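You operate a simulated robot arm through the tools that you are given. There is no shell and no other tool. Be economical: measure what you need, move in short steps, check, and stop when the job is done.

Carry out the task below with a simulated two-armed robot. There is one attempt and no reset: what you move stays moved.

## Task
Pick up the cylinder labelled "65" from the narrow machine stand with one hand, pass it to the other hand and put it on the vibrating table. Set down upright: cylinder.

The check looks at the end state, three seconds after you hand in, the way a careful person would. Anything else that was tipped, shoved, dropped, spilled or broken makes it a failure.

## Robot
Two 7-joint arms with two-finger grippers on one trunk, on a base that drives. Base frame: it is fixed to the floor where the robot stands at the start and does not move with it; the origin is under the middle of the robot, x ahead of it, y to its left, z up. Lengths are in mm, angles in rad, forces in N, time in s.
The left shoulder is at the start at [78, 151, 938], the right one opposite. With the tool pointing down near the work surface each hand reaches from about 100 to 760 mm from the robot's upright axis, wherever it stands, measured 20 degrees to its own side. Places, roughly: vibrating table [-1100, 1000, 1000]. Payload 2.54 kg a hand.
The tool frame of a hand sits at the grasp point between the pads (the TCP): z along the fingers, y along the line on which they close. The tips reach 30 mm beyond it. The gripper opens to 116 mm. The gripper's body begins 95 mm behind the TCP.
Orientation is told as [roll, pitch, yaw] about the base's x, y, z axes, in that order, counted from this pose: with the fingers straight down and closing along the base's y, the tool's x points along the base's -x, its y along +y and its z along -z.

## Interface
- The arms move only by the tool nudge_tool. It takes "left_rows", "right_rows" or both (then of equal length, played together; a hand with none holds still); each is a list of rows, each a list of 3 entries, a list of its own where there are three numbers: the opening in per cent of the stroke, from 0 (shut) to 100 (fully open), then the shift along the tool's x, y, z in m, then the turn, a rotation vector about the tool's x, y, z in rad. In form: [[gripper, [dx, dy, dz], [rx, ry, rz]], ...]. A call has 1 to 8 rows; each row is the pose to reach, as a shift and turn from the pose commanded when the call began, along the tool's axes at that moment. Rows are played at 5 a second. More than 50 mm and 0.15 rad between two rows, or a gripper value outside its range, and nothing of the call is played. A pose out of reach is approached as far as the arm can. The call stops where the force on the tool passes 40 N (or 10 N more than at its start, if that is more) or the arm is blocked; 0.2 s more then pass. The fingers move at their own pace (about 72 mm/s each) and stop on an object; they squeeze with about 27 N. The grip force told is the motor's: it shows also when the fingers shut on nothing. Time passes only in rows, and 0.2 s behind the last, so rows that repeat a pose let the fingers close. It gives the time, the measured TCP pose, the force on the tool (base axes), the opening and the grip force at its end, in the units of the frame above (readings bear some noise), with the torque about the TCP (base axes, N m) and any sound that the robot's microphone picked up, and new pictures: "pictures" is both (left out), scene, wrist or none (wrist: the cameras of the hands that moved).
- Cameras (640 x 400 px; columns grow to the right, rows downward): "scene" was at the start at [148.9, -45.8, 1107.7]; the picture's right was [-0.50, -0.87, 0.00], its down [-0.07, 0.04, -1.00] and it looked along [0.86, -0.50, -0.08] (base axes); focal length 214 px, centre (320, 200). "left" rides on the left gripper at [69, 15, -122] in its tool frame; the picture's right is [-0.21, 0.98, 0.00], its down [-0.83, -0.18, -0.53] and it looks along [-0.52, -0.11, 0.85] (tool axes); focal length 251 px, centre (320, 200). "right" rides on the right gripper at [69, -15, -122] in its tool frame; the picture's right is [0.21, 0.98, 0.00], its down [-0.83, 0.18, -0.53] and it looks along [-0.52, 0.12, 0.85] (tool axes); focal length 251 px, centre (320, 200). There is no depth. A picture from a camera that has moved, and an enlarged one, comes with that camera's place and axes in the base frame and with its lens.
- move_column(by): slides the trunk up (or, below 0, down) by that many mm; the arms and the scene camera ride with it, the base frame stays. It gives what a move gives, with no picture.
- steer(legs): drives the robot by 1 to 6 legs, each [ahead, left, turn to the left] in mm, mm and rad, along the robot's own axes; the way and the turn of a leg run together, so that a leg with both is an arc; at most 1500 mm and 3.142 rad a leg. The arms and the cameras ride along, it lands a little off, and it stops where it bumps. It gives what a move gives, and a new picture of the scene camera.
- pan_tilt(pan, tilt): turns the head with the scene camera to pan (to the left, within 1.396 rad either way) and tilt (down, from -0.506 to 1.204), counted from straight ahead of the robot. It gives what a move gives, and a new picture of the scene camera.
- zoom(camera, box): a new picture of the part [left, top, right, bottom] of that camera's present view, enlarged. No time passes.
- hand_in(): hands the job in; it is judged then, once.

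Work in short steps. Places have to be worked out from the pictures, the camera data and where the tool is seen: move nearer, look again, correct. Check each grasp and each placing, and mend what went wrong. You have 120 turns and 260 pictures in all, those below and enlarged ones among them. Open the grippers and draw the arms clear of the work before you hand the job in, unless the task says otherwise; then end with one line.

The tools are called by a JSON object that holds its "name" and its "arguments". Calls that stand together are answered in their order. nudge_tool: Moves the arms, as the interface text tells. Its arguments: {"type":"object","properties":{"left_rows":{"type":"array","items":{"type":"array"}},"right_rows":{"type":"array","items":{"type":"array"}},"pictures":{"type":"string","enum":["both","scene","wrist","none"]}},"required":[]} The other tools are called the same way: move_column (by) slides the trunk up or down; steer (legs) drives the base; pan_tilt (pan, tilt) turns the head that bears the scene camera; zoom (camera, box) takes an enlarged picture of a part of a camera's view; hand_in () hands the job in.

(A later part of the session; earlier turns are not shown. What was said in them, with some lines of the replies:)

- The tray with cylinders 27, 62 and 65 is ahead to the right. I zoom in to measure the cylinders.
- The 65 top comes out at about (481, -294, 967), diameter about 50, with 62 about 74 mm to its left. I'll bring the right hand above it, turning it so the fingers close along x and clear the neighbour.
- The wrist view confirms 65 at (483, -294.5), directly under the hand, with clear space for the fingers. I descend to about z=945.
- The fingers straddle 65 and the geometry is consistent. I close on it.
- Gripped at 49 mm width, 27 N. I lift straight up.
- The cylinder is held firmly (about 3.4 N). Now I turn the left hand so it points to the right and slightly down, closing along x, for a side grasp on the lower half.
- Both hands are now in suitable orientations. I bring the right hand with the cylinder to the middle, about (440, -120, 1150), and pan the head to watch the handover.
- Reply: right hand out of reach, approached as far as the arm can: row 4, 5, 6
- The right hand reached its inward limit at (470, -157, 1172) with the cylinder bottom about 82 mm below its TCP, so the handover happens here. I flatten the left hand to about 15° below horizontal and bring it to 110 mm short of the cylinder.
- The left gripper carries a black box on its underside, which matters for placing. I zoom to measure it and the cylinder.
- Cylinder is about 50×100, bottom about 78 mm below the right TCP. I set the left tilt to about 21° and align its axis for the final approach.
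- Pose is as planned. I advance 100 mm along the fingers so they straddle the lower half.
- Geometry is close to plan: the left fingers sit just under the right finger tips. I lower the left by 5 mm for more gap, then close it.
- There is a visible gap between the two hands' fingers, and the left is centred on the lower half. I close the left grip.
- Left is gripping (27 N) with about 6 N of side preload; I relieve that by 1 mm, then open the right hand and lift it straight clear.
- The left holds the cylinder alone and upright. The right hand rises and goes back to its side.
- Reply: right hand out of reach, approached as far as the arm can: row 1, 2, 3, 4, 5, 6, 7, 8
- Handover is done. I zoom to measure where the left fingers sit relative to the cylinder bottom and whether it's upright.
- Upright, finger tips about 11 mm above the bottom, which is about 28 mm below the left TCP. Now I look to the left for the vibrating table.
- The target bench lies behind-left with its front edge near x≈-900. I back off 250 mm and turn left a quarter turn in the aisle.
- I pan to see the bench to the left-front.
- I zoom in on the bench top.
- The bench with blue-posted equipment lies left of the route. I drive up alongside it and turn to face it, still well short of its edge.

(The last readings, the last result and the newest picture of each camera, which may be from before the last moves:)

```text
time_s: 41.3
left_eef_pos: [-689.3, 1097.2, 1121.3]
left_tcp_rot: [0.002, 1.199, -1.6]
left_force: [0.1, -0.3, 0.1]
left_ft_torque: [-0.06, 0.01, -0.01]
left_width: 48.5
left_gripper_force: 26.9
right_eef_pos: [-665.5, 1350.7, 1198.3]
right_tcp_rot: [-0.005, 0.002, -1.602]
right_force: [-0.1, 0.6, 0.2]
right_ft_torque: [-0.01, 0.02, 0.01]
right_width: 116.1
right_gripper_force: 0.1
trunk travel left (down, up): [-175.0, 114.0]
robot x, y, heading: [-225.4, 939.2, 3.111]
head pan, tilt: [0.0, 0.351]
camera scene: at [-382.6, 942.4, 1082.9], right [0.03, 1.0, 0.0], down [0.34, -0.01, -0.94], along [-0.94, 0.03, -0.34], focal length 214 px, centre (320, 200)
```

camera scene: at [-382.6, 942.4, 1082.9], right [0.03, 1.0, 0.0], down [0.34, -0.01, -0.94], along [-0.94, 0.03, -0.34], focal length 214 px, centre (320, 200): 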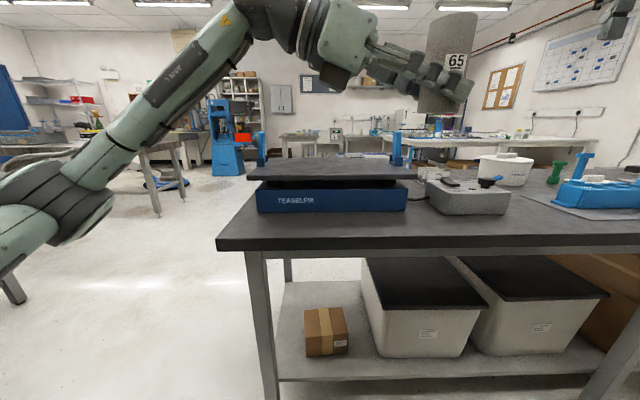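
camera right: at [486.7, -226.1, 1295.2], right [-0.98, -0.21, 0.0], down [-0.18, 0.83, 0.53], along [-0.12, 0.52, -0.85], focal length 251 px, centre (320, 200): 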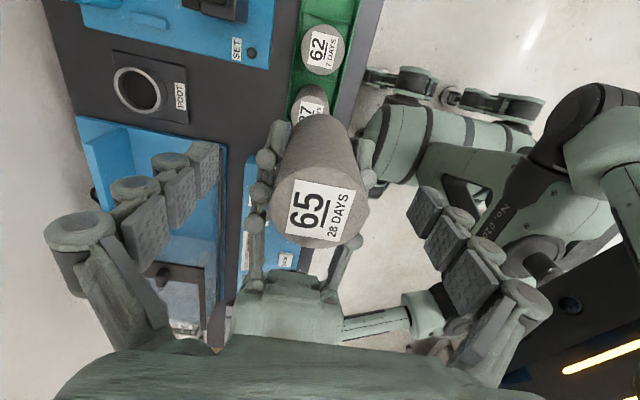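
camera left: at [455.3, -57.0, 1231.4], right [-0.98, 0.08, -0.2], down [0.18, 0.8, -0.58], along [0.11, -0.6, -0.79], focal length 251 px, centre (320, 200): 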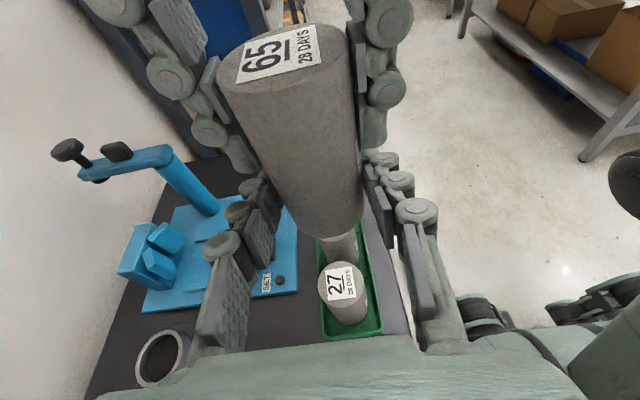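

The TEASELFIX vibrating table with a dark plate and blue posts at its back is ahead. I raise the trunk 100 mm, for clearance and for parallax to get the plate's height and distance.

{"name": "zoom", "arguments": {"camera": "scene", "box": [200, 110, 456, 270]}}

{"name": "move_column", "arguments": {"by": 100}}

{"name": "zoom", "arguments": {"camera": "scene", "box": [200, 140, 456, 300]}}

```text
2.50 times, centred on (328, 190) of scene
camera zoom: at [-382.6, 942.4, 1082.9], right [0.03, 1.0, 0.0], down [0.34, -0.01, -0.94], along [-0.94, 0.03, -0.34], focal length 536 px, centre (300, 225)
```

zoom: 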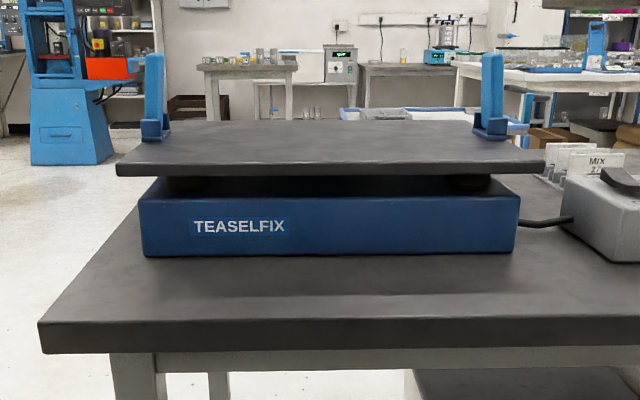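

```text
time_s: 42.7
left_eef_pos: [-689.2, 1096.3, 1221.9]
left_tcp_rot: [0.002, 1.199, -1.597]
left_force: [1.2, -0.3, -4.3]
left_ft_torque: [-0.03, 0.02, -0.01]
left_width: 48.5
left_gripper_force: 26.9
right_eef_pos: [-665.5, 1351.3, 1296.5]
right_tcp_rot: [-0.006, 0.004, -1.601]
right_force: [-0.3, -0.2, 0.6]
right_ft_torque: [0.0, -0.02, -0.02]
right_width: 116.3
right_gripper_force: 0.0
trunk travel left (down, up): [-275.0, 14.0]
robot x, y, heading: [-224.2, 939.8, 3.112]
head pan, tilt: [0.0, 0.351]
```

```text
2.50 times, centred on (328, 220) of scene
camera zoom: at [-382.9, 942.6, 1182.7], right [0.03, 1.0, 0.0], down [0.34, -0.01, -0.94], along [-0.94, 0.03, -0.34], focal length 536 px, centre (300, 150)
```

zoom: 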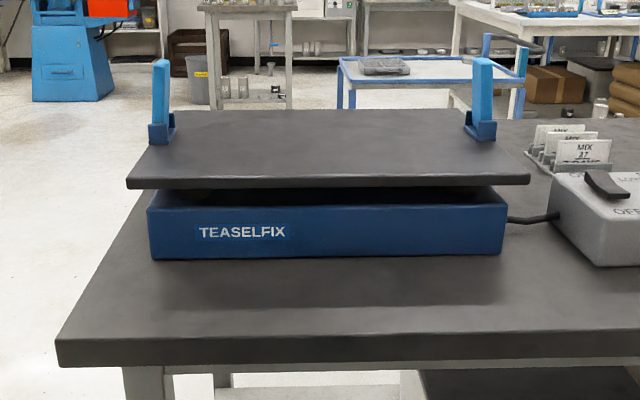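

Parallax gives the plate as x -923…-1206, y 772…1214, top z≈954; bench front edge x≈-805. Before approaching I tuck the right hand back so it won't hang over the control box.

{"name": "nudge_tool", "arguments": {"right_rows": [[60, [0, 0.03, 0], [0, 0, 0]], [30, [0, 0.06, 0], [0, 0, 0]], [30, [0, 0.09, 0], [0, 0, 0]], [30, [0, 0.12, 0], [0, 0, 0]], [30, [0, 0.15, 0], [0, 0, 0]]], "pictures": "none"}}

{"name": "steer", "arguments": {"legs": [[190, 0, 0.03]]}}

```text
time_s: 44.1
left_eef_pos: [-690.0, 1097.7, 1219.9]
left_tcp_rot: [0.004, 1.194, -1.598]
left_force: [-0.4, -0.4, -4.4]
left_ft_torque: [-0.05, 0.01, -0.01]
left_width: 48.8
left_gripper_force: 26.8
right_eef_pos: [-511.7, 1370.6, 1277.4]
right_tcp_rot: [0.003, -0.071, -1.623]
right_force: [-0.3, 0.4, -0.5]
right_ft_torque: [-0.02, -0.03, 0.01]
right_width: 34.7
right_gripper_force: 0.1
trunk travel left (down, up): [-275.0, 14.0]
robot x, y, heading: [-222.1, 938.6, 3.111]
head pan, tilt: [0.0, 0.351]
stopped in row 5 (right hand): the arm was blocked; the commanded pose is now the measured one
```

```text
time_s: 45.6
left_eef_pos: [-884.6, 1082.7, 1222.2]
left_tcp_rot: [0.003, 1.199, -1.563]
left_force: [-0.9, 0.8, -4.0]
left_ft_torque: [0.0, -0.02, -0.03]
left_width: 48.7
left_gripper_force: 26.8
right_eef_pos: [-715.8, 1361.2, 1278.0]
right_tcp_rot: [0.002, -0.073, -1.586]
right_force: [-0.9, 0.3, -0.8]
right_ft_torque: [0.02, -0.01, -0.01]
right_width: 35.1
right_gripper_force: 0.1
trunk travel left (down, up): [-275.0, 14.0]
robot x, y, heading: [-411.5, 938.1, -3.137]
head pan, tilt: [0.0, 0.351]
camera scene: at [-572.0, 944.2, 1175.3], right [0.05, 1.0, 0.0], down [0.42, -0.02, -0.91], along [-0.91, 0.04, -0.42], focal length 214 px, centre (320, 200)
```

scene: 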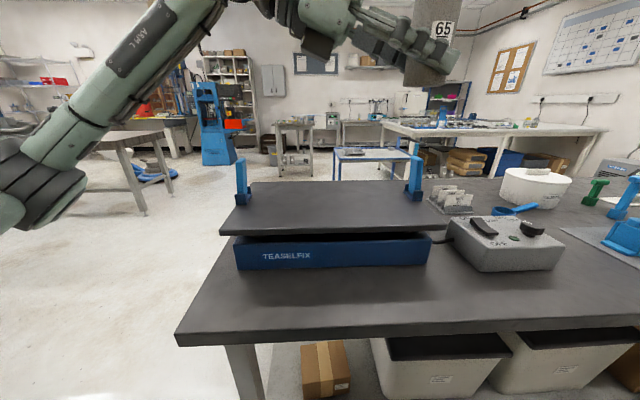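

The right arm touched something while tucking (its tilt changed slightly), so I ease it back 30 mm. Simultaneously I move the left hand at height to above the spot (-1000, 1000).

{"name": "nudge_tool", "arguments": {"right_rows": [[30, [0, -0.008, 0], [0, 0, 0]], [30, [0, -0.016, 0], [0, 0, 0]], [30, [0, -0.024, 0], [0, 0, 0]], [30, [0, -0.03, 0], [0, 0, 0]], [30, [0, -0.03, 0], [0, 0, 0]]], "left_rows": [[0, [-0.007, -0.023, -0.018], [0, 0, 0]], [0, [-0.014, -0.046, -0.036], [0, 0, 0]], [0, [-0.021, -0.07, -0.054], [0, 0, 0]], [0, [-0.028, -0.093, -0.071], [0, 0, 0]], [0, [-0.0344, -0.115, -0.0885], [0, 0, 0]]]}}

```text
time_s: 46.8
left_eef_pos: [-999.1, 986.7, 1222.4]
left_tcp_rot: [0.003, 1.2, -1.565]
left_force: [-0.6, 0.5, -4.0]
left_ft_torque: [-0.03, 0.02, -0.03]
left_width: 48.5
left_gripper_force: 27.3
right_eef_pos: [-747.3, 1360.6, 1279.2]
right_tcp_rot: [0.002, -0.071, -1.587]
right_force: [0.0, -0.6, 0.5]
right_ft_torque: [0.02, 0.0, 0.0]
right_width: 34.9
right_gripper_force: 0.2
trunk travel left (down, up): [-275.0, 14.0]
robot x, y, heading: [-407.5, 936.5, -3.138]
head pan, tilt: [0.0, 0.351]
camera scene: at [-572.7, 939.0, 1182.8], right [-0.01, 1.0, 0.0], down [0.34, 0.0, -0.94], along [-0.94, -0.01, -0.34], focal length 214 px, centre (320, 200)
camera right: at [-760.3, 1440.0, 1395.8], right [0.98, 0.2, -0.01], down [0.17, -0.79, 0.59], along [0.11, -0.58, -0.81], focal length 251 px, centre (320, 200)
camera left: at [-984.2, 898.6, 1332.5], right [0.98, -0.07, -0.2], down [-0.18, -0.8, -0.58], along [-0.12, 0.6, -0.79], focal length 251 px, centre (320, 200)
```

scene: 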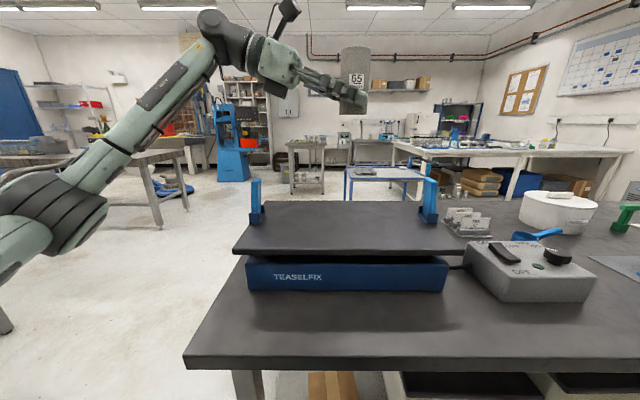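
right: 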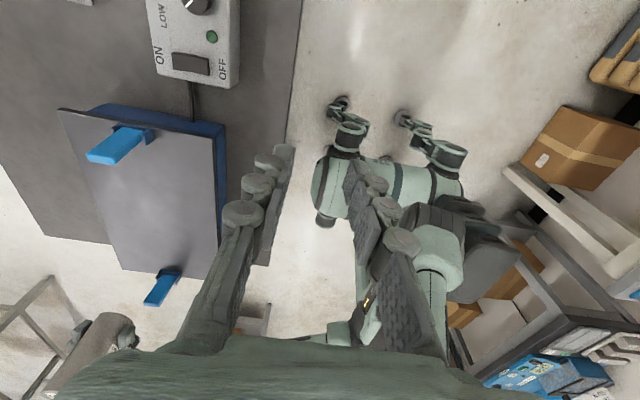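
left: 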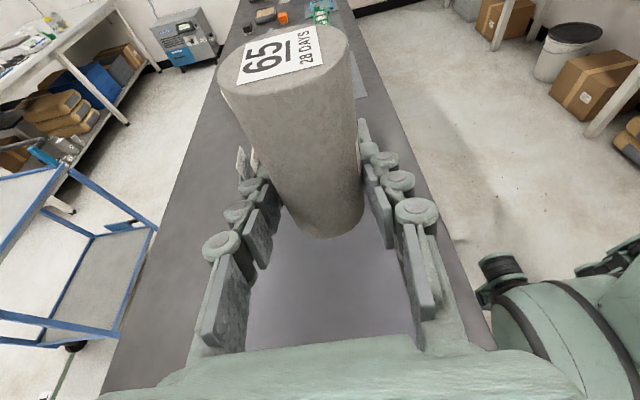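

Corners re-verify the plate at z≈954. The left elbow is off the bench end and the forearm rises above it, so I lower the trunk 190 mm, leaving about 50 mm gap under the cylinder.

{"name": "move_column", "arguments": {"by": -100}}

{"name": "move_column", "arguments": {"by": -90}}

{"name": "pan_tilt", "arguments": {"pan": 0.15, "tilt": 0.1}}

```text
time_s: 48.1
left_eef_pos: [-999.2, 988.0, 1124.2]
left_tcp_rot: [0.001, 1.199, -1.566]
left_force: [-0.1, 0.5, -3.6]
left_ft_torque: [-0.05, -0.01, 0.0]
left_width: 48.4
left_gripper_force: 27.1
right_eef_pos: [-745.1, 1362.7, 1178.6]
right_tcp_rot: [0.001, -0.071, -1.585]
right_force: [-1.0, 0.3, -0.1]
right_ft_torque: [0.03, -0.02, -0.03]
right_width: 34.9
right_gripper_force: 0.1
trunk travel left (down, up): [-175.0, 114.0]
robot x, y, heading: [-413.3, 940.7, -3.134]
head pan, tilt: [0.0, 0.351]
```

```text
time_s: 49.4
left_eef_pos: [-999.3, 987.5, 1033.0]
left_tcp_rot: [0.0, 1.198, -1.566]
left_force: [-0.4, 0.2, -4.3]
left_ft_torque: [-0.03, 0.0, -0.01]
left_width: 48.4
left_gripper_force: 26.7
right_eef_pos: [-746.3, 1360.8, 1088.5]
right_tcp_rot: [0.001, -0.071, -1.588]
right_force: [-0.3, -0.9, -0.2]
right_ft_torque: [-0.01, -0.01, 0.02]
right_width: 34.7
right_gripper_force: 0.1
trunk travel left (down, up): [-85.0, 204.0]
robot x, y, heading: [-415.1, 942.3, -3.134]
head pan, tilt: [0.0, 0.351]
```

```text
time_s: 50.2
left_eef_pos: [-999.1, 988.2, 1033.0]
left_tcp_rot: [0.002, 1.2, -1.567]
left_force: [-0.4, -0.1, -5.2]
left_ft_torque: [-0.01, 0.01, 0.01]
left_width: 48.4
left_gripper_force: 27.0
right_eef_pos: [-746.5, 1360.8, 1088.8]
right_tcp_rot: [0.002, -0.069, -1.585]
right_force: [-0.9, 1.4, 0.3]
right_ft_torque: [0.0, -0.01, 0.0]
right_width: 35.0
right_gripper_force: 0.1
trunk travel left (down, up): [-85.0, 204.0]
robot x, y, heading: [-411.5, 940.8, -3.134]
head pan, tilt: [0.15, 0.099]
camera scene: at [-570.2, 925.6, 1016.2], right [-0.15, 0.99, 0.0], down [0.1, 0.02, -0.99], along [-0.98, -0.15, -0.1], focal length 214 px, centre (320, 200)
```

scene: 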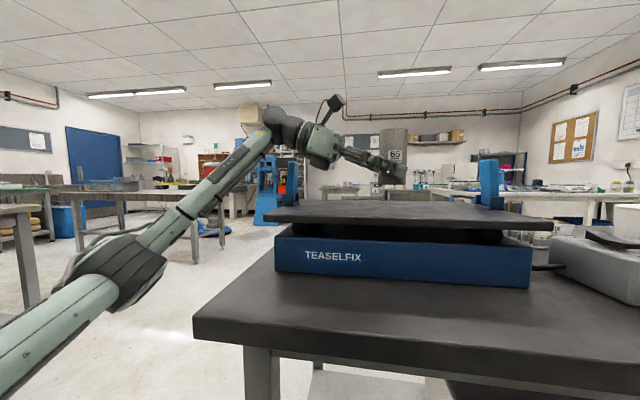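

Everything is clear. I zoom to gauge the gap between cylinder bottom and plate.

{"name": "zoom", "arguments": {"camera": "scene", "box": [264, 90, 520, 250]}}

```text
2.50 times, centred on (392, 170) of scene
camera zoom: at [-570.2, 925.6, 1016.2], right [-0.15, 0.99, 0.0], down [0.1, 0.02, -0.99], along [-0.98, -0.15, -0.1], focal length 536 px, centre (140, 275)
```

zoom: 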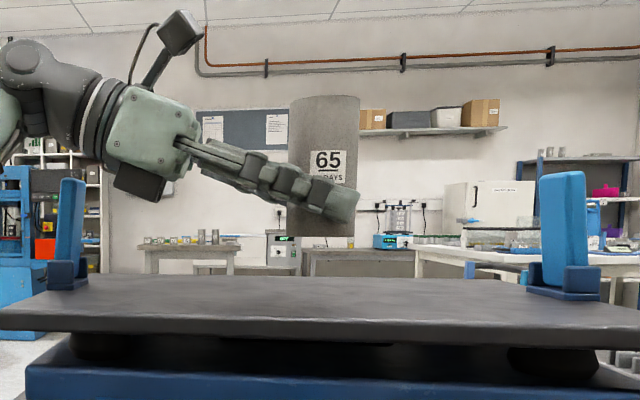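

Bottom at about 1005, plate about 951±4. I lower the trunk another 38 mm, then feel for contact with small arm steps.

{"name": "move_column", "arguments": {"by": -38}}

{"name": "nudge_tool", "arguments": {"left_rows": [[0, [0, 0, 0], [0, 0, 0]]]}}

{"name": "zoom", "arguments": {"camera": "scene", "box": [320, 120, 480, 220]}}

```text
time_s: 51.0
left_eef_pos: [-998.4, 987.2, 996.3]
left_tcp_rot: [-0.002, 1.201, -1.565]
left_force: [-0.8, -1.3, -4.6]
left_ft_torque: [-0.07, 0.0, 0.01]
left_width: 48.4
left_gripper_force: 26.9
right_eef_pos: [-746.2, 1361.4, 1050.4]
right_tcp_rot: [0.0, -0.072, -1.587]
right_force: [0.6, 0.4, -0.1]
right_ft_torque: [0.02, 0.03, 0.0]
right_width: 34.6
right_gripper_force: 0.2
trunk travel left (down, up): [-47.0, 242.0]
robot x, y, heading: [-412.5, 940.6, -3.138]
head pan, tilt: [0.15, 0.099]
```

```text
time_s: 51.4
left_eef_pos: [-999.5, 988.6, 994.3]
left_tcp_rot: [0.002, 1.199, -1.566]
left_force: [0.1, 1.0, -3.8]
left_ft_torque: [-0.07, 0.0, -0.02]
left_width: 48.4
left_gripper_force: 27.2
right_eef_pos: [-745.7, 1360.9, 1051.3]
right_tcp_rot: [0.003, -0.071, -1.587]
right_force: [-0.3, 0.0, 0.4]
right_ft_torque: [-0.03, -0.01, -0.02]
right_width: 34.8
right_gripper_force: 0.1
trunk travel left (down, up): [-47.0, 242.0]
robot x, y, heading: [-410.0, 940.0, -3.136]
head pan, tilt: [0.15, 0.099]
camera scene: at [-570.2, 925.6, 978.3], right [-0.15, 0.99, 0.0], down [0.1, 0.02, -0.99], along [-0.98, -0.15, -0.1], focal length 214 px, centre (320, 200)
camera left: at [-983.7, 899.3, 1104.6], right [0.98, -0.07, -0.2], down [-0.18, -0.8, -0.58], along [-0.12, 0.6, -0.79], focal length 251 px, centre (320, 200)
```

scene: 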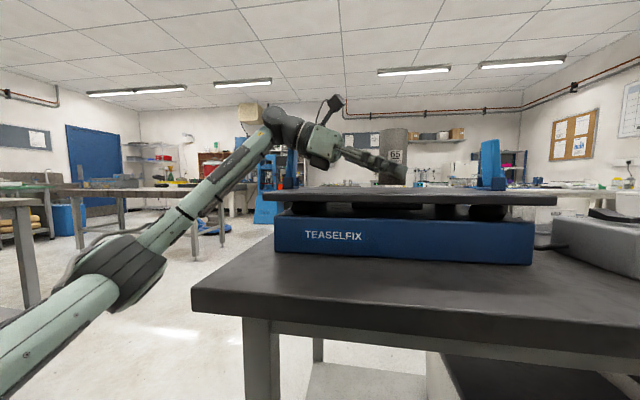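
left: 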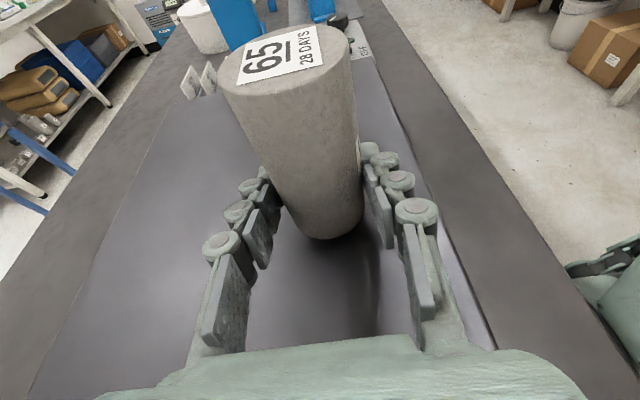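

```text
4.00 times, centred on (400, 170) of scene
camera zoom: at [-570.2, 925.6, 978.3], right [-0.15, 0.99, 0.0], down [0.1, 0.02, -0.99], along [-0.98, -0.15, -0.1], focal length 858 px, centre (0, 320)
```

zoom: 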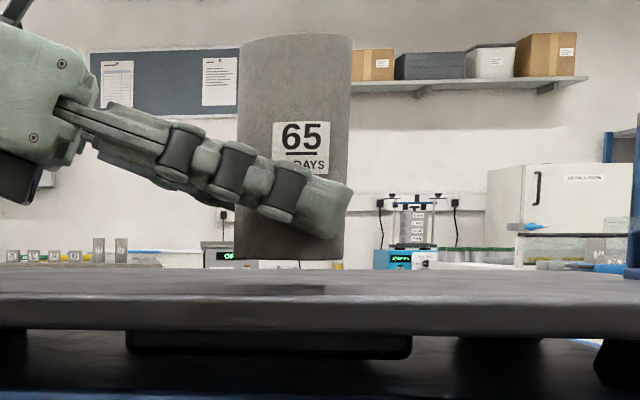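

About 13 mm remains. I lower 8 mm by arm and read forces.

{"name": "nudge_tool", "arguments": {"left_rows": [[0, [-0.0037, 0, 0.0014], [0, 0, 0]], [0, [-0.0075, 0, 0.0029], [0, 0, 0]], [0, [-0.0075, 0, 0.0029], [0, 0, 0]]], "pictures": "none"}}

{"name": "nudge_tool", "arguments": {"left_rows": [[0, [-0.0009, 0, 0.0004], [0, 0, 0]], [0, [-0.0019, 0, 0.0007], [0, 0, 0]], [0, [-0.0019, 0, 0.0007], [0, 0, 0]]], "pictures": "none"}}

{"name": "zoom", "arguments": {"camera": "scene", "box": [360, 150, 424, 190]}}

```text
time_s: 52.2
left_eef_pos: [-999.3, 986.9, 986.7]
left_tcp_rot: [0.0, 1.199, -1.565]
left_force: [0.4, 0.3, -4.4]
left_ft_torque: [-0.04, 0.01, 0.0]
left_width: 48.5
left_gripper_force: 27.4
right_eef_pos: [-746.9, 1360.5, 1049.6]
right_tcp_rot: [0.001, -0.073, -1.586]
right_force: [-0.9, -0.6, -0.9]
right_ft_torque: [-0.01, 0.03, -0.01]
right_width: 35.1
right_gripper_force: 0.1
trunk travel left (down, up): [-47.0, 242.0]
robot x, y, heading: [-414.7, 938.4, -3.136]
head pan, tilt: [0.15, 0.099]
```

```text
time_s: 53.0
left_eef_pos: [-999.1, 988.3, 985.4]
left_tcp_rot: [0.002, 1.199, -1.566]
left_force: [0.2, -0.4, -3.9]
left_ft_torque: [-0.05, 0.01, 0.02]
left_width: 48.6
left_gripper_force: 26.8
right_eef_pos: [-745.8, 1361.6, 1050.1]
right_tcp_rot: [0.003, -0.07, -1.587]
right_force: [0.2, -0.3, -0.1]
right_ft_torque: [0.01, 0.02, -0.01]
right_width: 34.8
right_gripper_force: 0.0
trunk travel left (down, up): [-47.0, 242.0]
robot x, y, heading: [-410.4, 938.9, -3.132]
head pan, tilt: [0.15, 0.099]
```

```text
10.00 times, centred on (392, 170) of scene
camera zoom: at [-570.2, 925.6, 978.3], right [-0.15, 0.99, 0.0], down [0.1, 0.02, -0.99], along [-0.98, -0.15, -0.1], focal length 2145 px, centre (-400, 500)
```

zoom: 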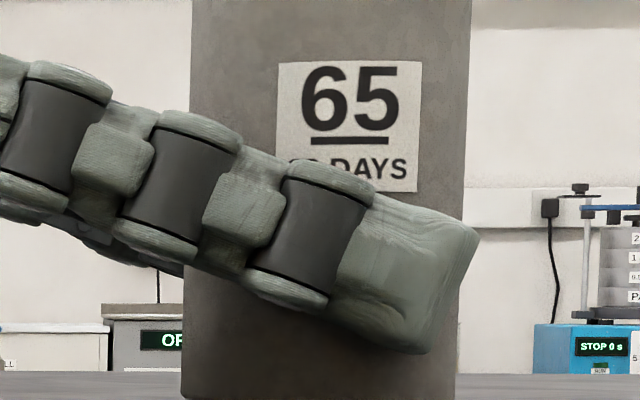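

No contact yet (force still about -4 N). I continue in 1 mm steps.

{"name": "nudge_tool", "arguments": {"left_rows": [[0, [-0.0009, 0, 0.0004], [0, 0, 0]], [0, [-0.0019, 0, 0.0007], [0, 0, 0]], [0, [-0.0019, 0, 0.0007], [0, 0, 0]]], "pictures": "none"}}

{"name": "zoom", "arguments": {"camera": "scene", "box": [352, 155, 432, 205]}}

```text
time_s: 53.8
left_eef_pos: [-999.3, 987.9, 983.8]
left_tcp_rot: [0.002, 1.199, -1.566]
left_force: [1.2, 0.0, -4.1]
left_ft_torque: [-0.03, -0.01, 0.03]
left_width: 48.4
left_gripper_force: 27.5
right_eef_pos: [-745.6, 1361.5, 1050.6]
right_tcp_rot: [0.002, -0.072, -1.586]
right_force: [-0.2, 0.0, 0.1]
right_ft_torque: [-0.02, 0.06, 0.01]
right_width: 34.7
right_gripper_force: 0.1
trunk travel left (down, up): [-47.0, 242.0]
robot x, y, heading: [-412.8, 940.3, -3.136]
head pan, tilt: [0.15, 0.099]
```

```text
8.00 times, centred on (392, 180) of scene
camera zoom: at [-570.2, 925.6, 978.3], right [-0.15, 0.99, 0.0], down [0.1, 0.02, -0.99], along [-0.98, -0.15, -0.1], focal length 1716 px, centre (-256, 360)
```

zoom: 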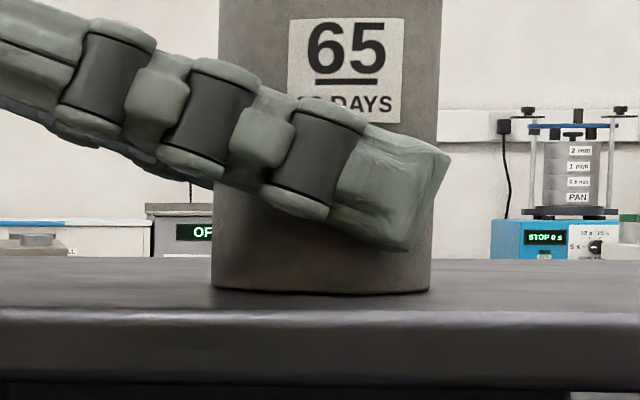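

Almost touching. I continue gently.

{"name": "nudge_tool", "arguments": {"left_rows": [[0, [-0.0009, 0, 0.0004], [0, 0, 0]], [0, [-0.0009, 0, 0.0004], [0, 0, 0]]], "pictures": "none"}}

{"name": "nudge_tool", "arguments": {"left_rows": [[0, [-0.0009, 0, 0.0004], [0, 0, 0]], [0, [-0.0009, 0, 0.0004], [0, 0, 0]]], "pictures": "none"}}

```text
time_s: 54.4
left_eef_pos: [-999.8, 988.7, 982.1]
left_tcp_rot: [0.0, 1.201, -1.567]
left_force: [-0.4, 0.8, -0.3]
left_ft_torque: [0.02, -0.02, -0.01]
left_width: 48.5
left_gripper_force: 26.8
right_eef_pos: [-746.6, 1361.5, 1050.4]
right_tcp_rot: [0.002, -0.072, -1.585]
right_force: [-0.5, -0.3, -0.6]
right_ft_torque: [-0.03, -0.04, 0.02]
right_width: 34.7
right_gripper_force: 0.1
trunk travel left (down, up): [-47.0, 242.0]
robot x, y, heading: [-411.1, 940.4, -3.136]
head pan, tilt: [0.15, 0.099]
```

```text
time_s: 55.0
left_eef_pos: [-999.7, 987.2, 983.2]
left_tcp_rot: [0.0, 1.202, -1.569]
left_force: [-2.3, 2.0, 3.2]
left_ft_torque: [0.25, -0.03, 0.09]
left_width: 48.4
left_gripper_force: 27.0
right_eef_pos: [-745.2, 1361.2, 1051.8]
right_tcp_rot: [0.003, -0.072, -1.588]
right_force: [0.5, 0.2, 0.0]
right_ft_torque: [0.0, -0.03, 0.02]
right_width: 34.7
right_gripper_force: 0.1
trunk travel left (down, up): [-47.0, 242.0]
robot x, y, heading: [-412.5, 940.7, -3.134]
head pan, tilt: [0.15, 0.099]
```

Contact: the force went from -4 to +3 N, so the cylinder stands on the plate. I open the left hand in place.

{"name": "nudge_tool", "arguments": {"left_rows": [[50, [0, 0, 0], [0, 0, 0]], [70, [0, 0, 0], [0, 0, 0]], [100, [0, 0, 0], [0, 0, 0]], [100, [0, 0, 0], [0, 0, 0]]]}}

```text
time_s: 56.0
left_eef_pos: [-999.2, 987.8, 982.2]
left_tcp_rot: [-0.001, 1.199, -1.567]
left_force: [-1.1, -1.3, 0.3]
left_ft_torque: [-0.01, 0.01, -0.03]
left_width: 116.4
left_gripper_force: 0.0
right_eef_pos: [-745.8, 1361.7, 1050.8]
right_tcp_rot: [0.0, -0.071, -1.586]
right_force: [-0.2, 0.4, -1.1]
right_ft_torque: [-0.07, -0.03, -0.02]
right_width: 34.9
right_gripper_force: 0.0
trunk travel left (down, up): [-47.0, 242.0]
robot x, y, heading: [-413.0, 940.4, -3.14]
head pan, tilt: [0.15, 0.099]
camera scene: at [-569.9, 925.5, 978.3], right [-0.15, 0.99, 0.0], down [0.1, 0.02, -1.0], along [-0.98, -0.15, -0.1], focal length 214 px, centre (320, 200)
camera left: at [-983.7, 899.6, 1091.2], right [0.98, -0.07, -0.2], down [-0.18, -0.8, -0.58], along [-0.12, 0.6, -0.79], focal length 251 px, centre (320, 200)
```

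scene: 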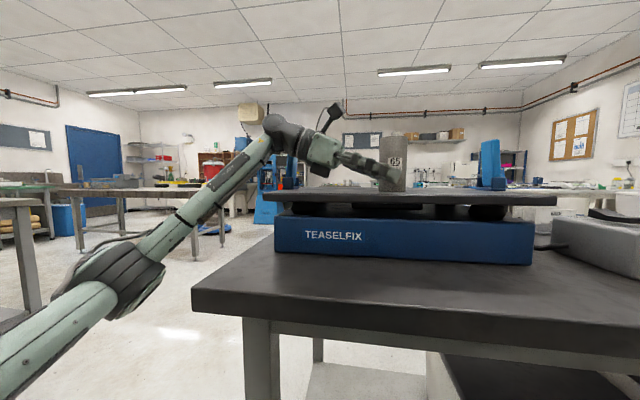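
left: 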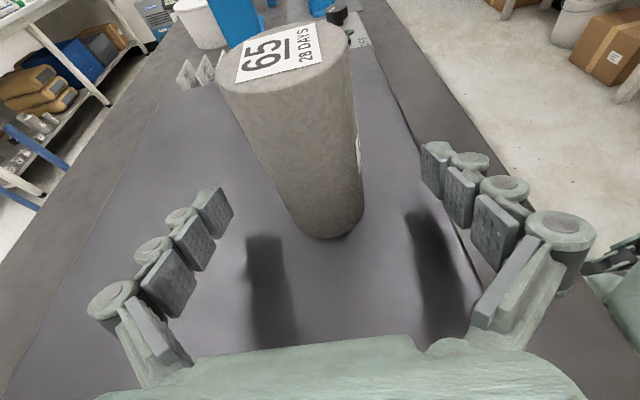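

The cylinder stands free. I draw the left hand straight back along its fingers (which also raises it).

{"name": "nudge_tool", "arguments": {"left_rows": [[100, [0, 0, -0.025], [0, 0, 0]], [100, [0, 0, -0.055], [0, 0, 0]], [100, [0, 0, -0.09], [0, 0, 0]], [100, [0, 0, -0.125], [0, 0, 0]], [100, [0.04, 0, -0.13], [0, 0, 0]], [100, [0.085, 0, -0.13], [0, 0, 0]], [100, [0.13, 0, -0.13], [0, 0, 0]]]}}

{"name": "pan_tilt", "arguments": {"pan": 0.0, "tilt": 0.1}}

{"name": "zoom", "arguments": {"camera": "scene", "box": [200, 100, 456, 260]}}

```text
time_s: 57.6
left_eef_pos: [-999.6, 915.2, 1151.3]
left_tcp_rot: [-0.002, 1.197, -1.567]
left_force: [0.2, 0.9, 0.8]
left_ft_torque: [0.02, 0.0, -0.04]
left_width: 116.0
left_gripper_force: 0.1
right_eef_pos: [-744.4, 1362.0, 1051.4]
right_tcp_rot: [0.002, -0.072, -1.583]
right_force: [0.4, -0.7, -1.1]
right_ft_torque: [0.0, 0.0, -0.04]
right_width: 35.0
right_gripper_force: 0.1
trunk travel left (down, up): [-47.0, 242.0]
robot x, y, heading: [-410.3, 938.7, -3.137]
head pan, tilt: [0.15, 0.099]
camera scene: at [-569.7, 925.8, 978.4], right [-0.15, 0.99, 0.0], down [0.1, 0.02, -1.0], along [-0.98, -0.15, -0.1], focal length 214 px, centre (320, 200)
camera left: at [-982.6, 826.4, 1260.1], right [0.98, -0.07, -0.2], down [-0.18, -0.8, -0.57], along [-0.12, 0.6, -0.79], focal length 251 px, centre (320, 200)
```

scene: 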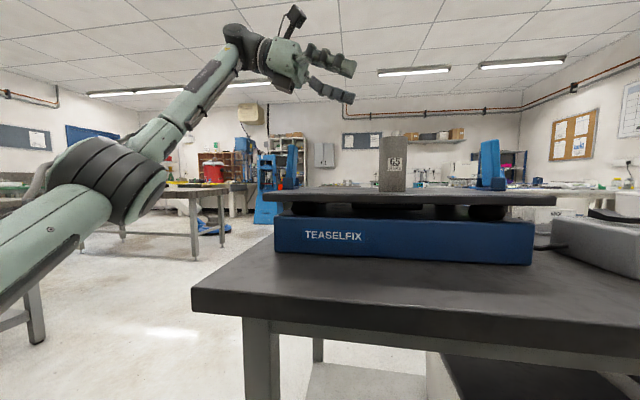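
left: 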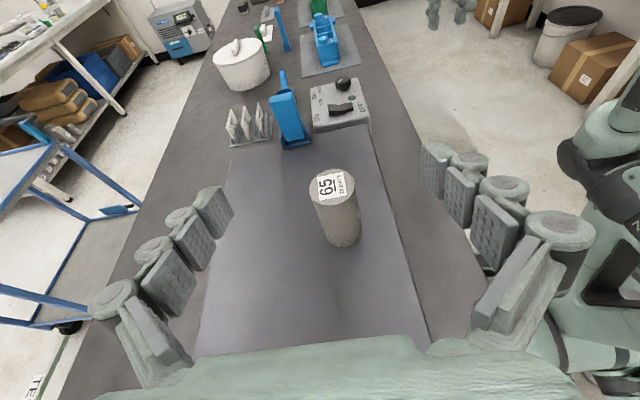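

```text
time_s: 58.3
left_eef_pos: [-998.5, 914.1, 1149.8]
left_tcp_rot: [0.0, 1.199, -1.567]
left_force: [-0.6, -0.4, 0.6]
left_ft_torque: [0.0, 0.0, 0.0]
left_width: 116.0
left_gripper_force: 0.1
right_eef_pos: [-745.3, 1362.3, 1050.6]
right_tcp_rot: [0.001, -0.07, -1.587]
right_force: [-0.1, 0.4, -1.0]
right_ft_torque: [-0.02, 0.03, -0.02]
right_width: 34.7
right_gripper_force: 0.0
trunk travel left (down, up): [-47.0, 242.0]
robot x, y, heading: [-411.5, 938.4, -3.135]
head pan, tilt: [0.0, 0.099]
camera scene: at [-571.0, 938.2, 978.2], right [-0.02, 1.0, 0.0], down [0.1, 0.0, -0.99], along [-0.99, -0.02, -0.1], focal length 214 px, centre (320, 200)
```

scene: 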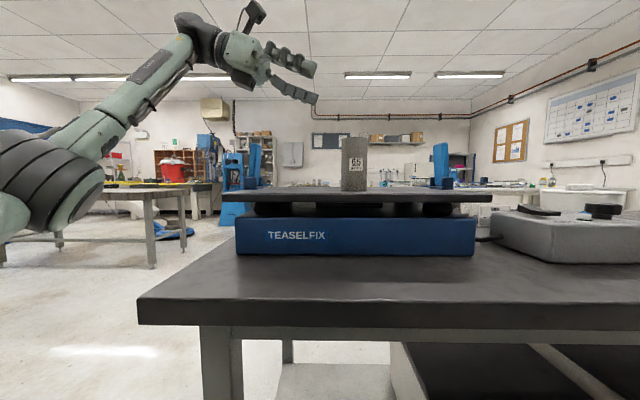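

```text
2.50 times, centred on (328, 180) of scene
camera zoom: at [-571.0, 938.2, 978.2], right [-0.02, 1.0, 0.0], down [0.1, 0.0, -0.99], along [-0.99, -0.02, -0.1], focal length 536 px, centre (300, 250)
```

zoom: 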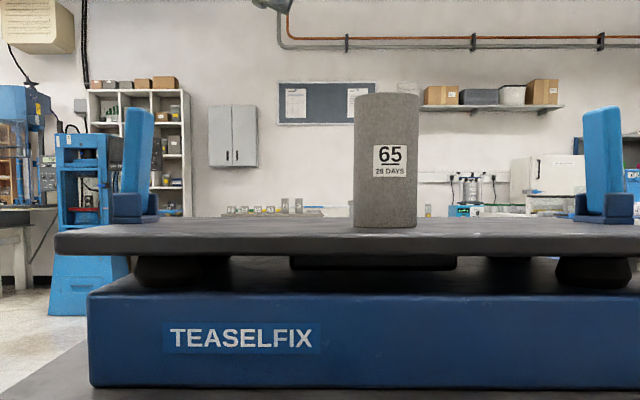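

Cylinder 65 stands upright on the plate. I open the right gripper fully, then back the robot away so both arms are clear.

{"name": "nudge_tool", "arguments": {"right_rows": [[60, [0, 0, 0], [0, 0, 0]], [100, [0, 0, 0], [0, 0, 0]], [100, [0, 0, 0], [0, 0, 0]]], "pictures": "none"}}

{"name": "steer", "arguments": {"legs": [[-220, 0, 0]]}}

```text
time_s: 59.1
left_eef_pos: [-996.9, 914.8, 1149.2]
left_tcp_rot: [0.0, 1.198, -1.565]
left_force: [0.1, -0.1, 0.5]
left_ft_torque: [-0.05, 0.03, 0.04]
left_width: 116.2
left_gripper_force: 0.0
right_eef_pos: [-746.8, 1361.4, 1050.3]
right_tcp_rot: [0.003, -0.071, -1.586]
right_force: [-0.4, -0.1, 0.3]
right_ft_torque: [-0.02, -0.01, 0.0]
right_width: 116.0
right_gripper_force: 0.1
trunk travel left (down, up): [-47.0, 242.0]
robot x, y, heading: [-414.4, 941.7, -3.135]
head pan, tilt: [0.0, 0.099]
```

```text
time_s: 60.8
left_eef_pos: [-775.9, 914.4, 1150.0]
left_tcp_rot: [0.0, 1.199, -1.565]
left_force: [0.6, -0.2, 0.4]
left_ft_torque: [0.0, 0.0, 0.0]
left_width: 116.1
left_gripper_force: 0.0
right_eef_pos: [-524.1, 1362.4, 1050.2]
right_tcp_rot: [0.002, -0.071, -1.587]
right_force: [-0.1, -0.2, 0.2]
right_ft_torque: [-0.01, 0.03, 0.0]
right_width: 116.1
right_gripper_force: 0.1
trunk travel left (down, up): [-47.0, 242.0]
robot x, y, heading: [-190.2, 942.9, -3.133]
head pan, tilt: [0.0, 0.099]
camera scene: at [-348.7, 939.3, 978.4], right [-0.02, 1.0, 0.0], down [0.1, 0.0, -1.0], along [-0.99, -0.02, -0.1], focal length 214 px, centre (320, 200)
```

scene: 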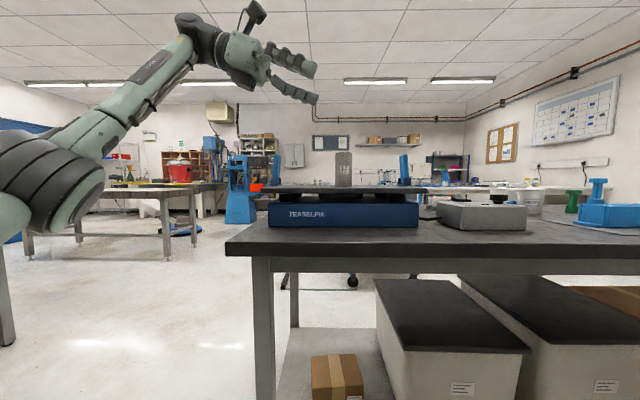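

The cylinder stands upright on the plate, both grippers are open and the arms are clear, so I hand in.

{"name": "hand_in", "arguments": {}}

```text
The job is handed in.
```

I picked up cylinder "65" with the right hand, passed it to the left, and set it upright on the vibrating table; nothing else looked disturbed in the pictures, and I handed the job in.
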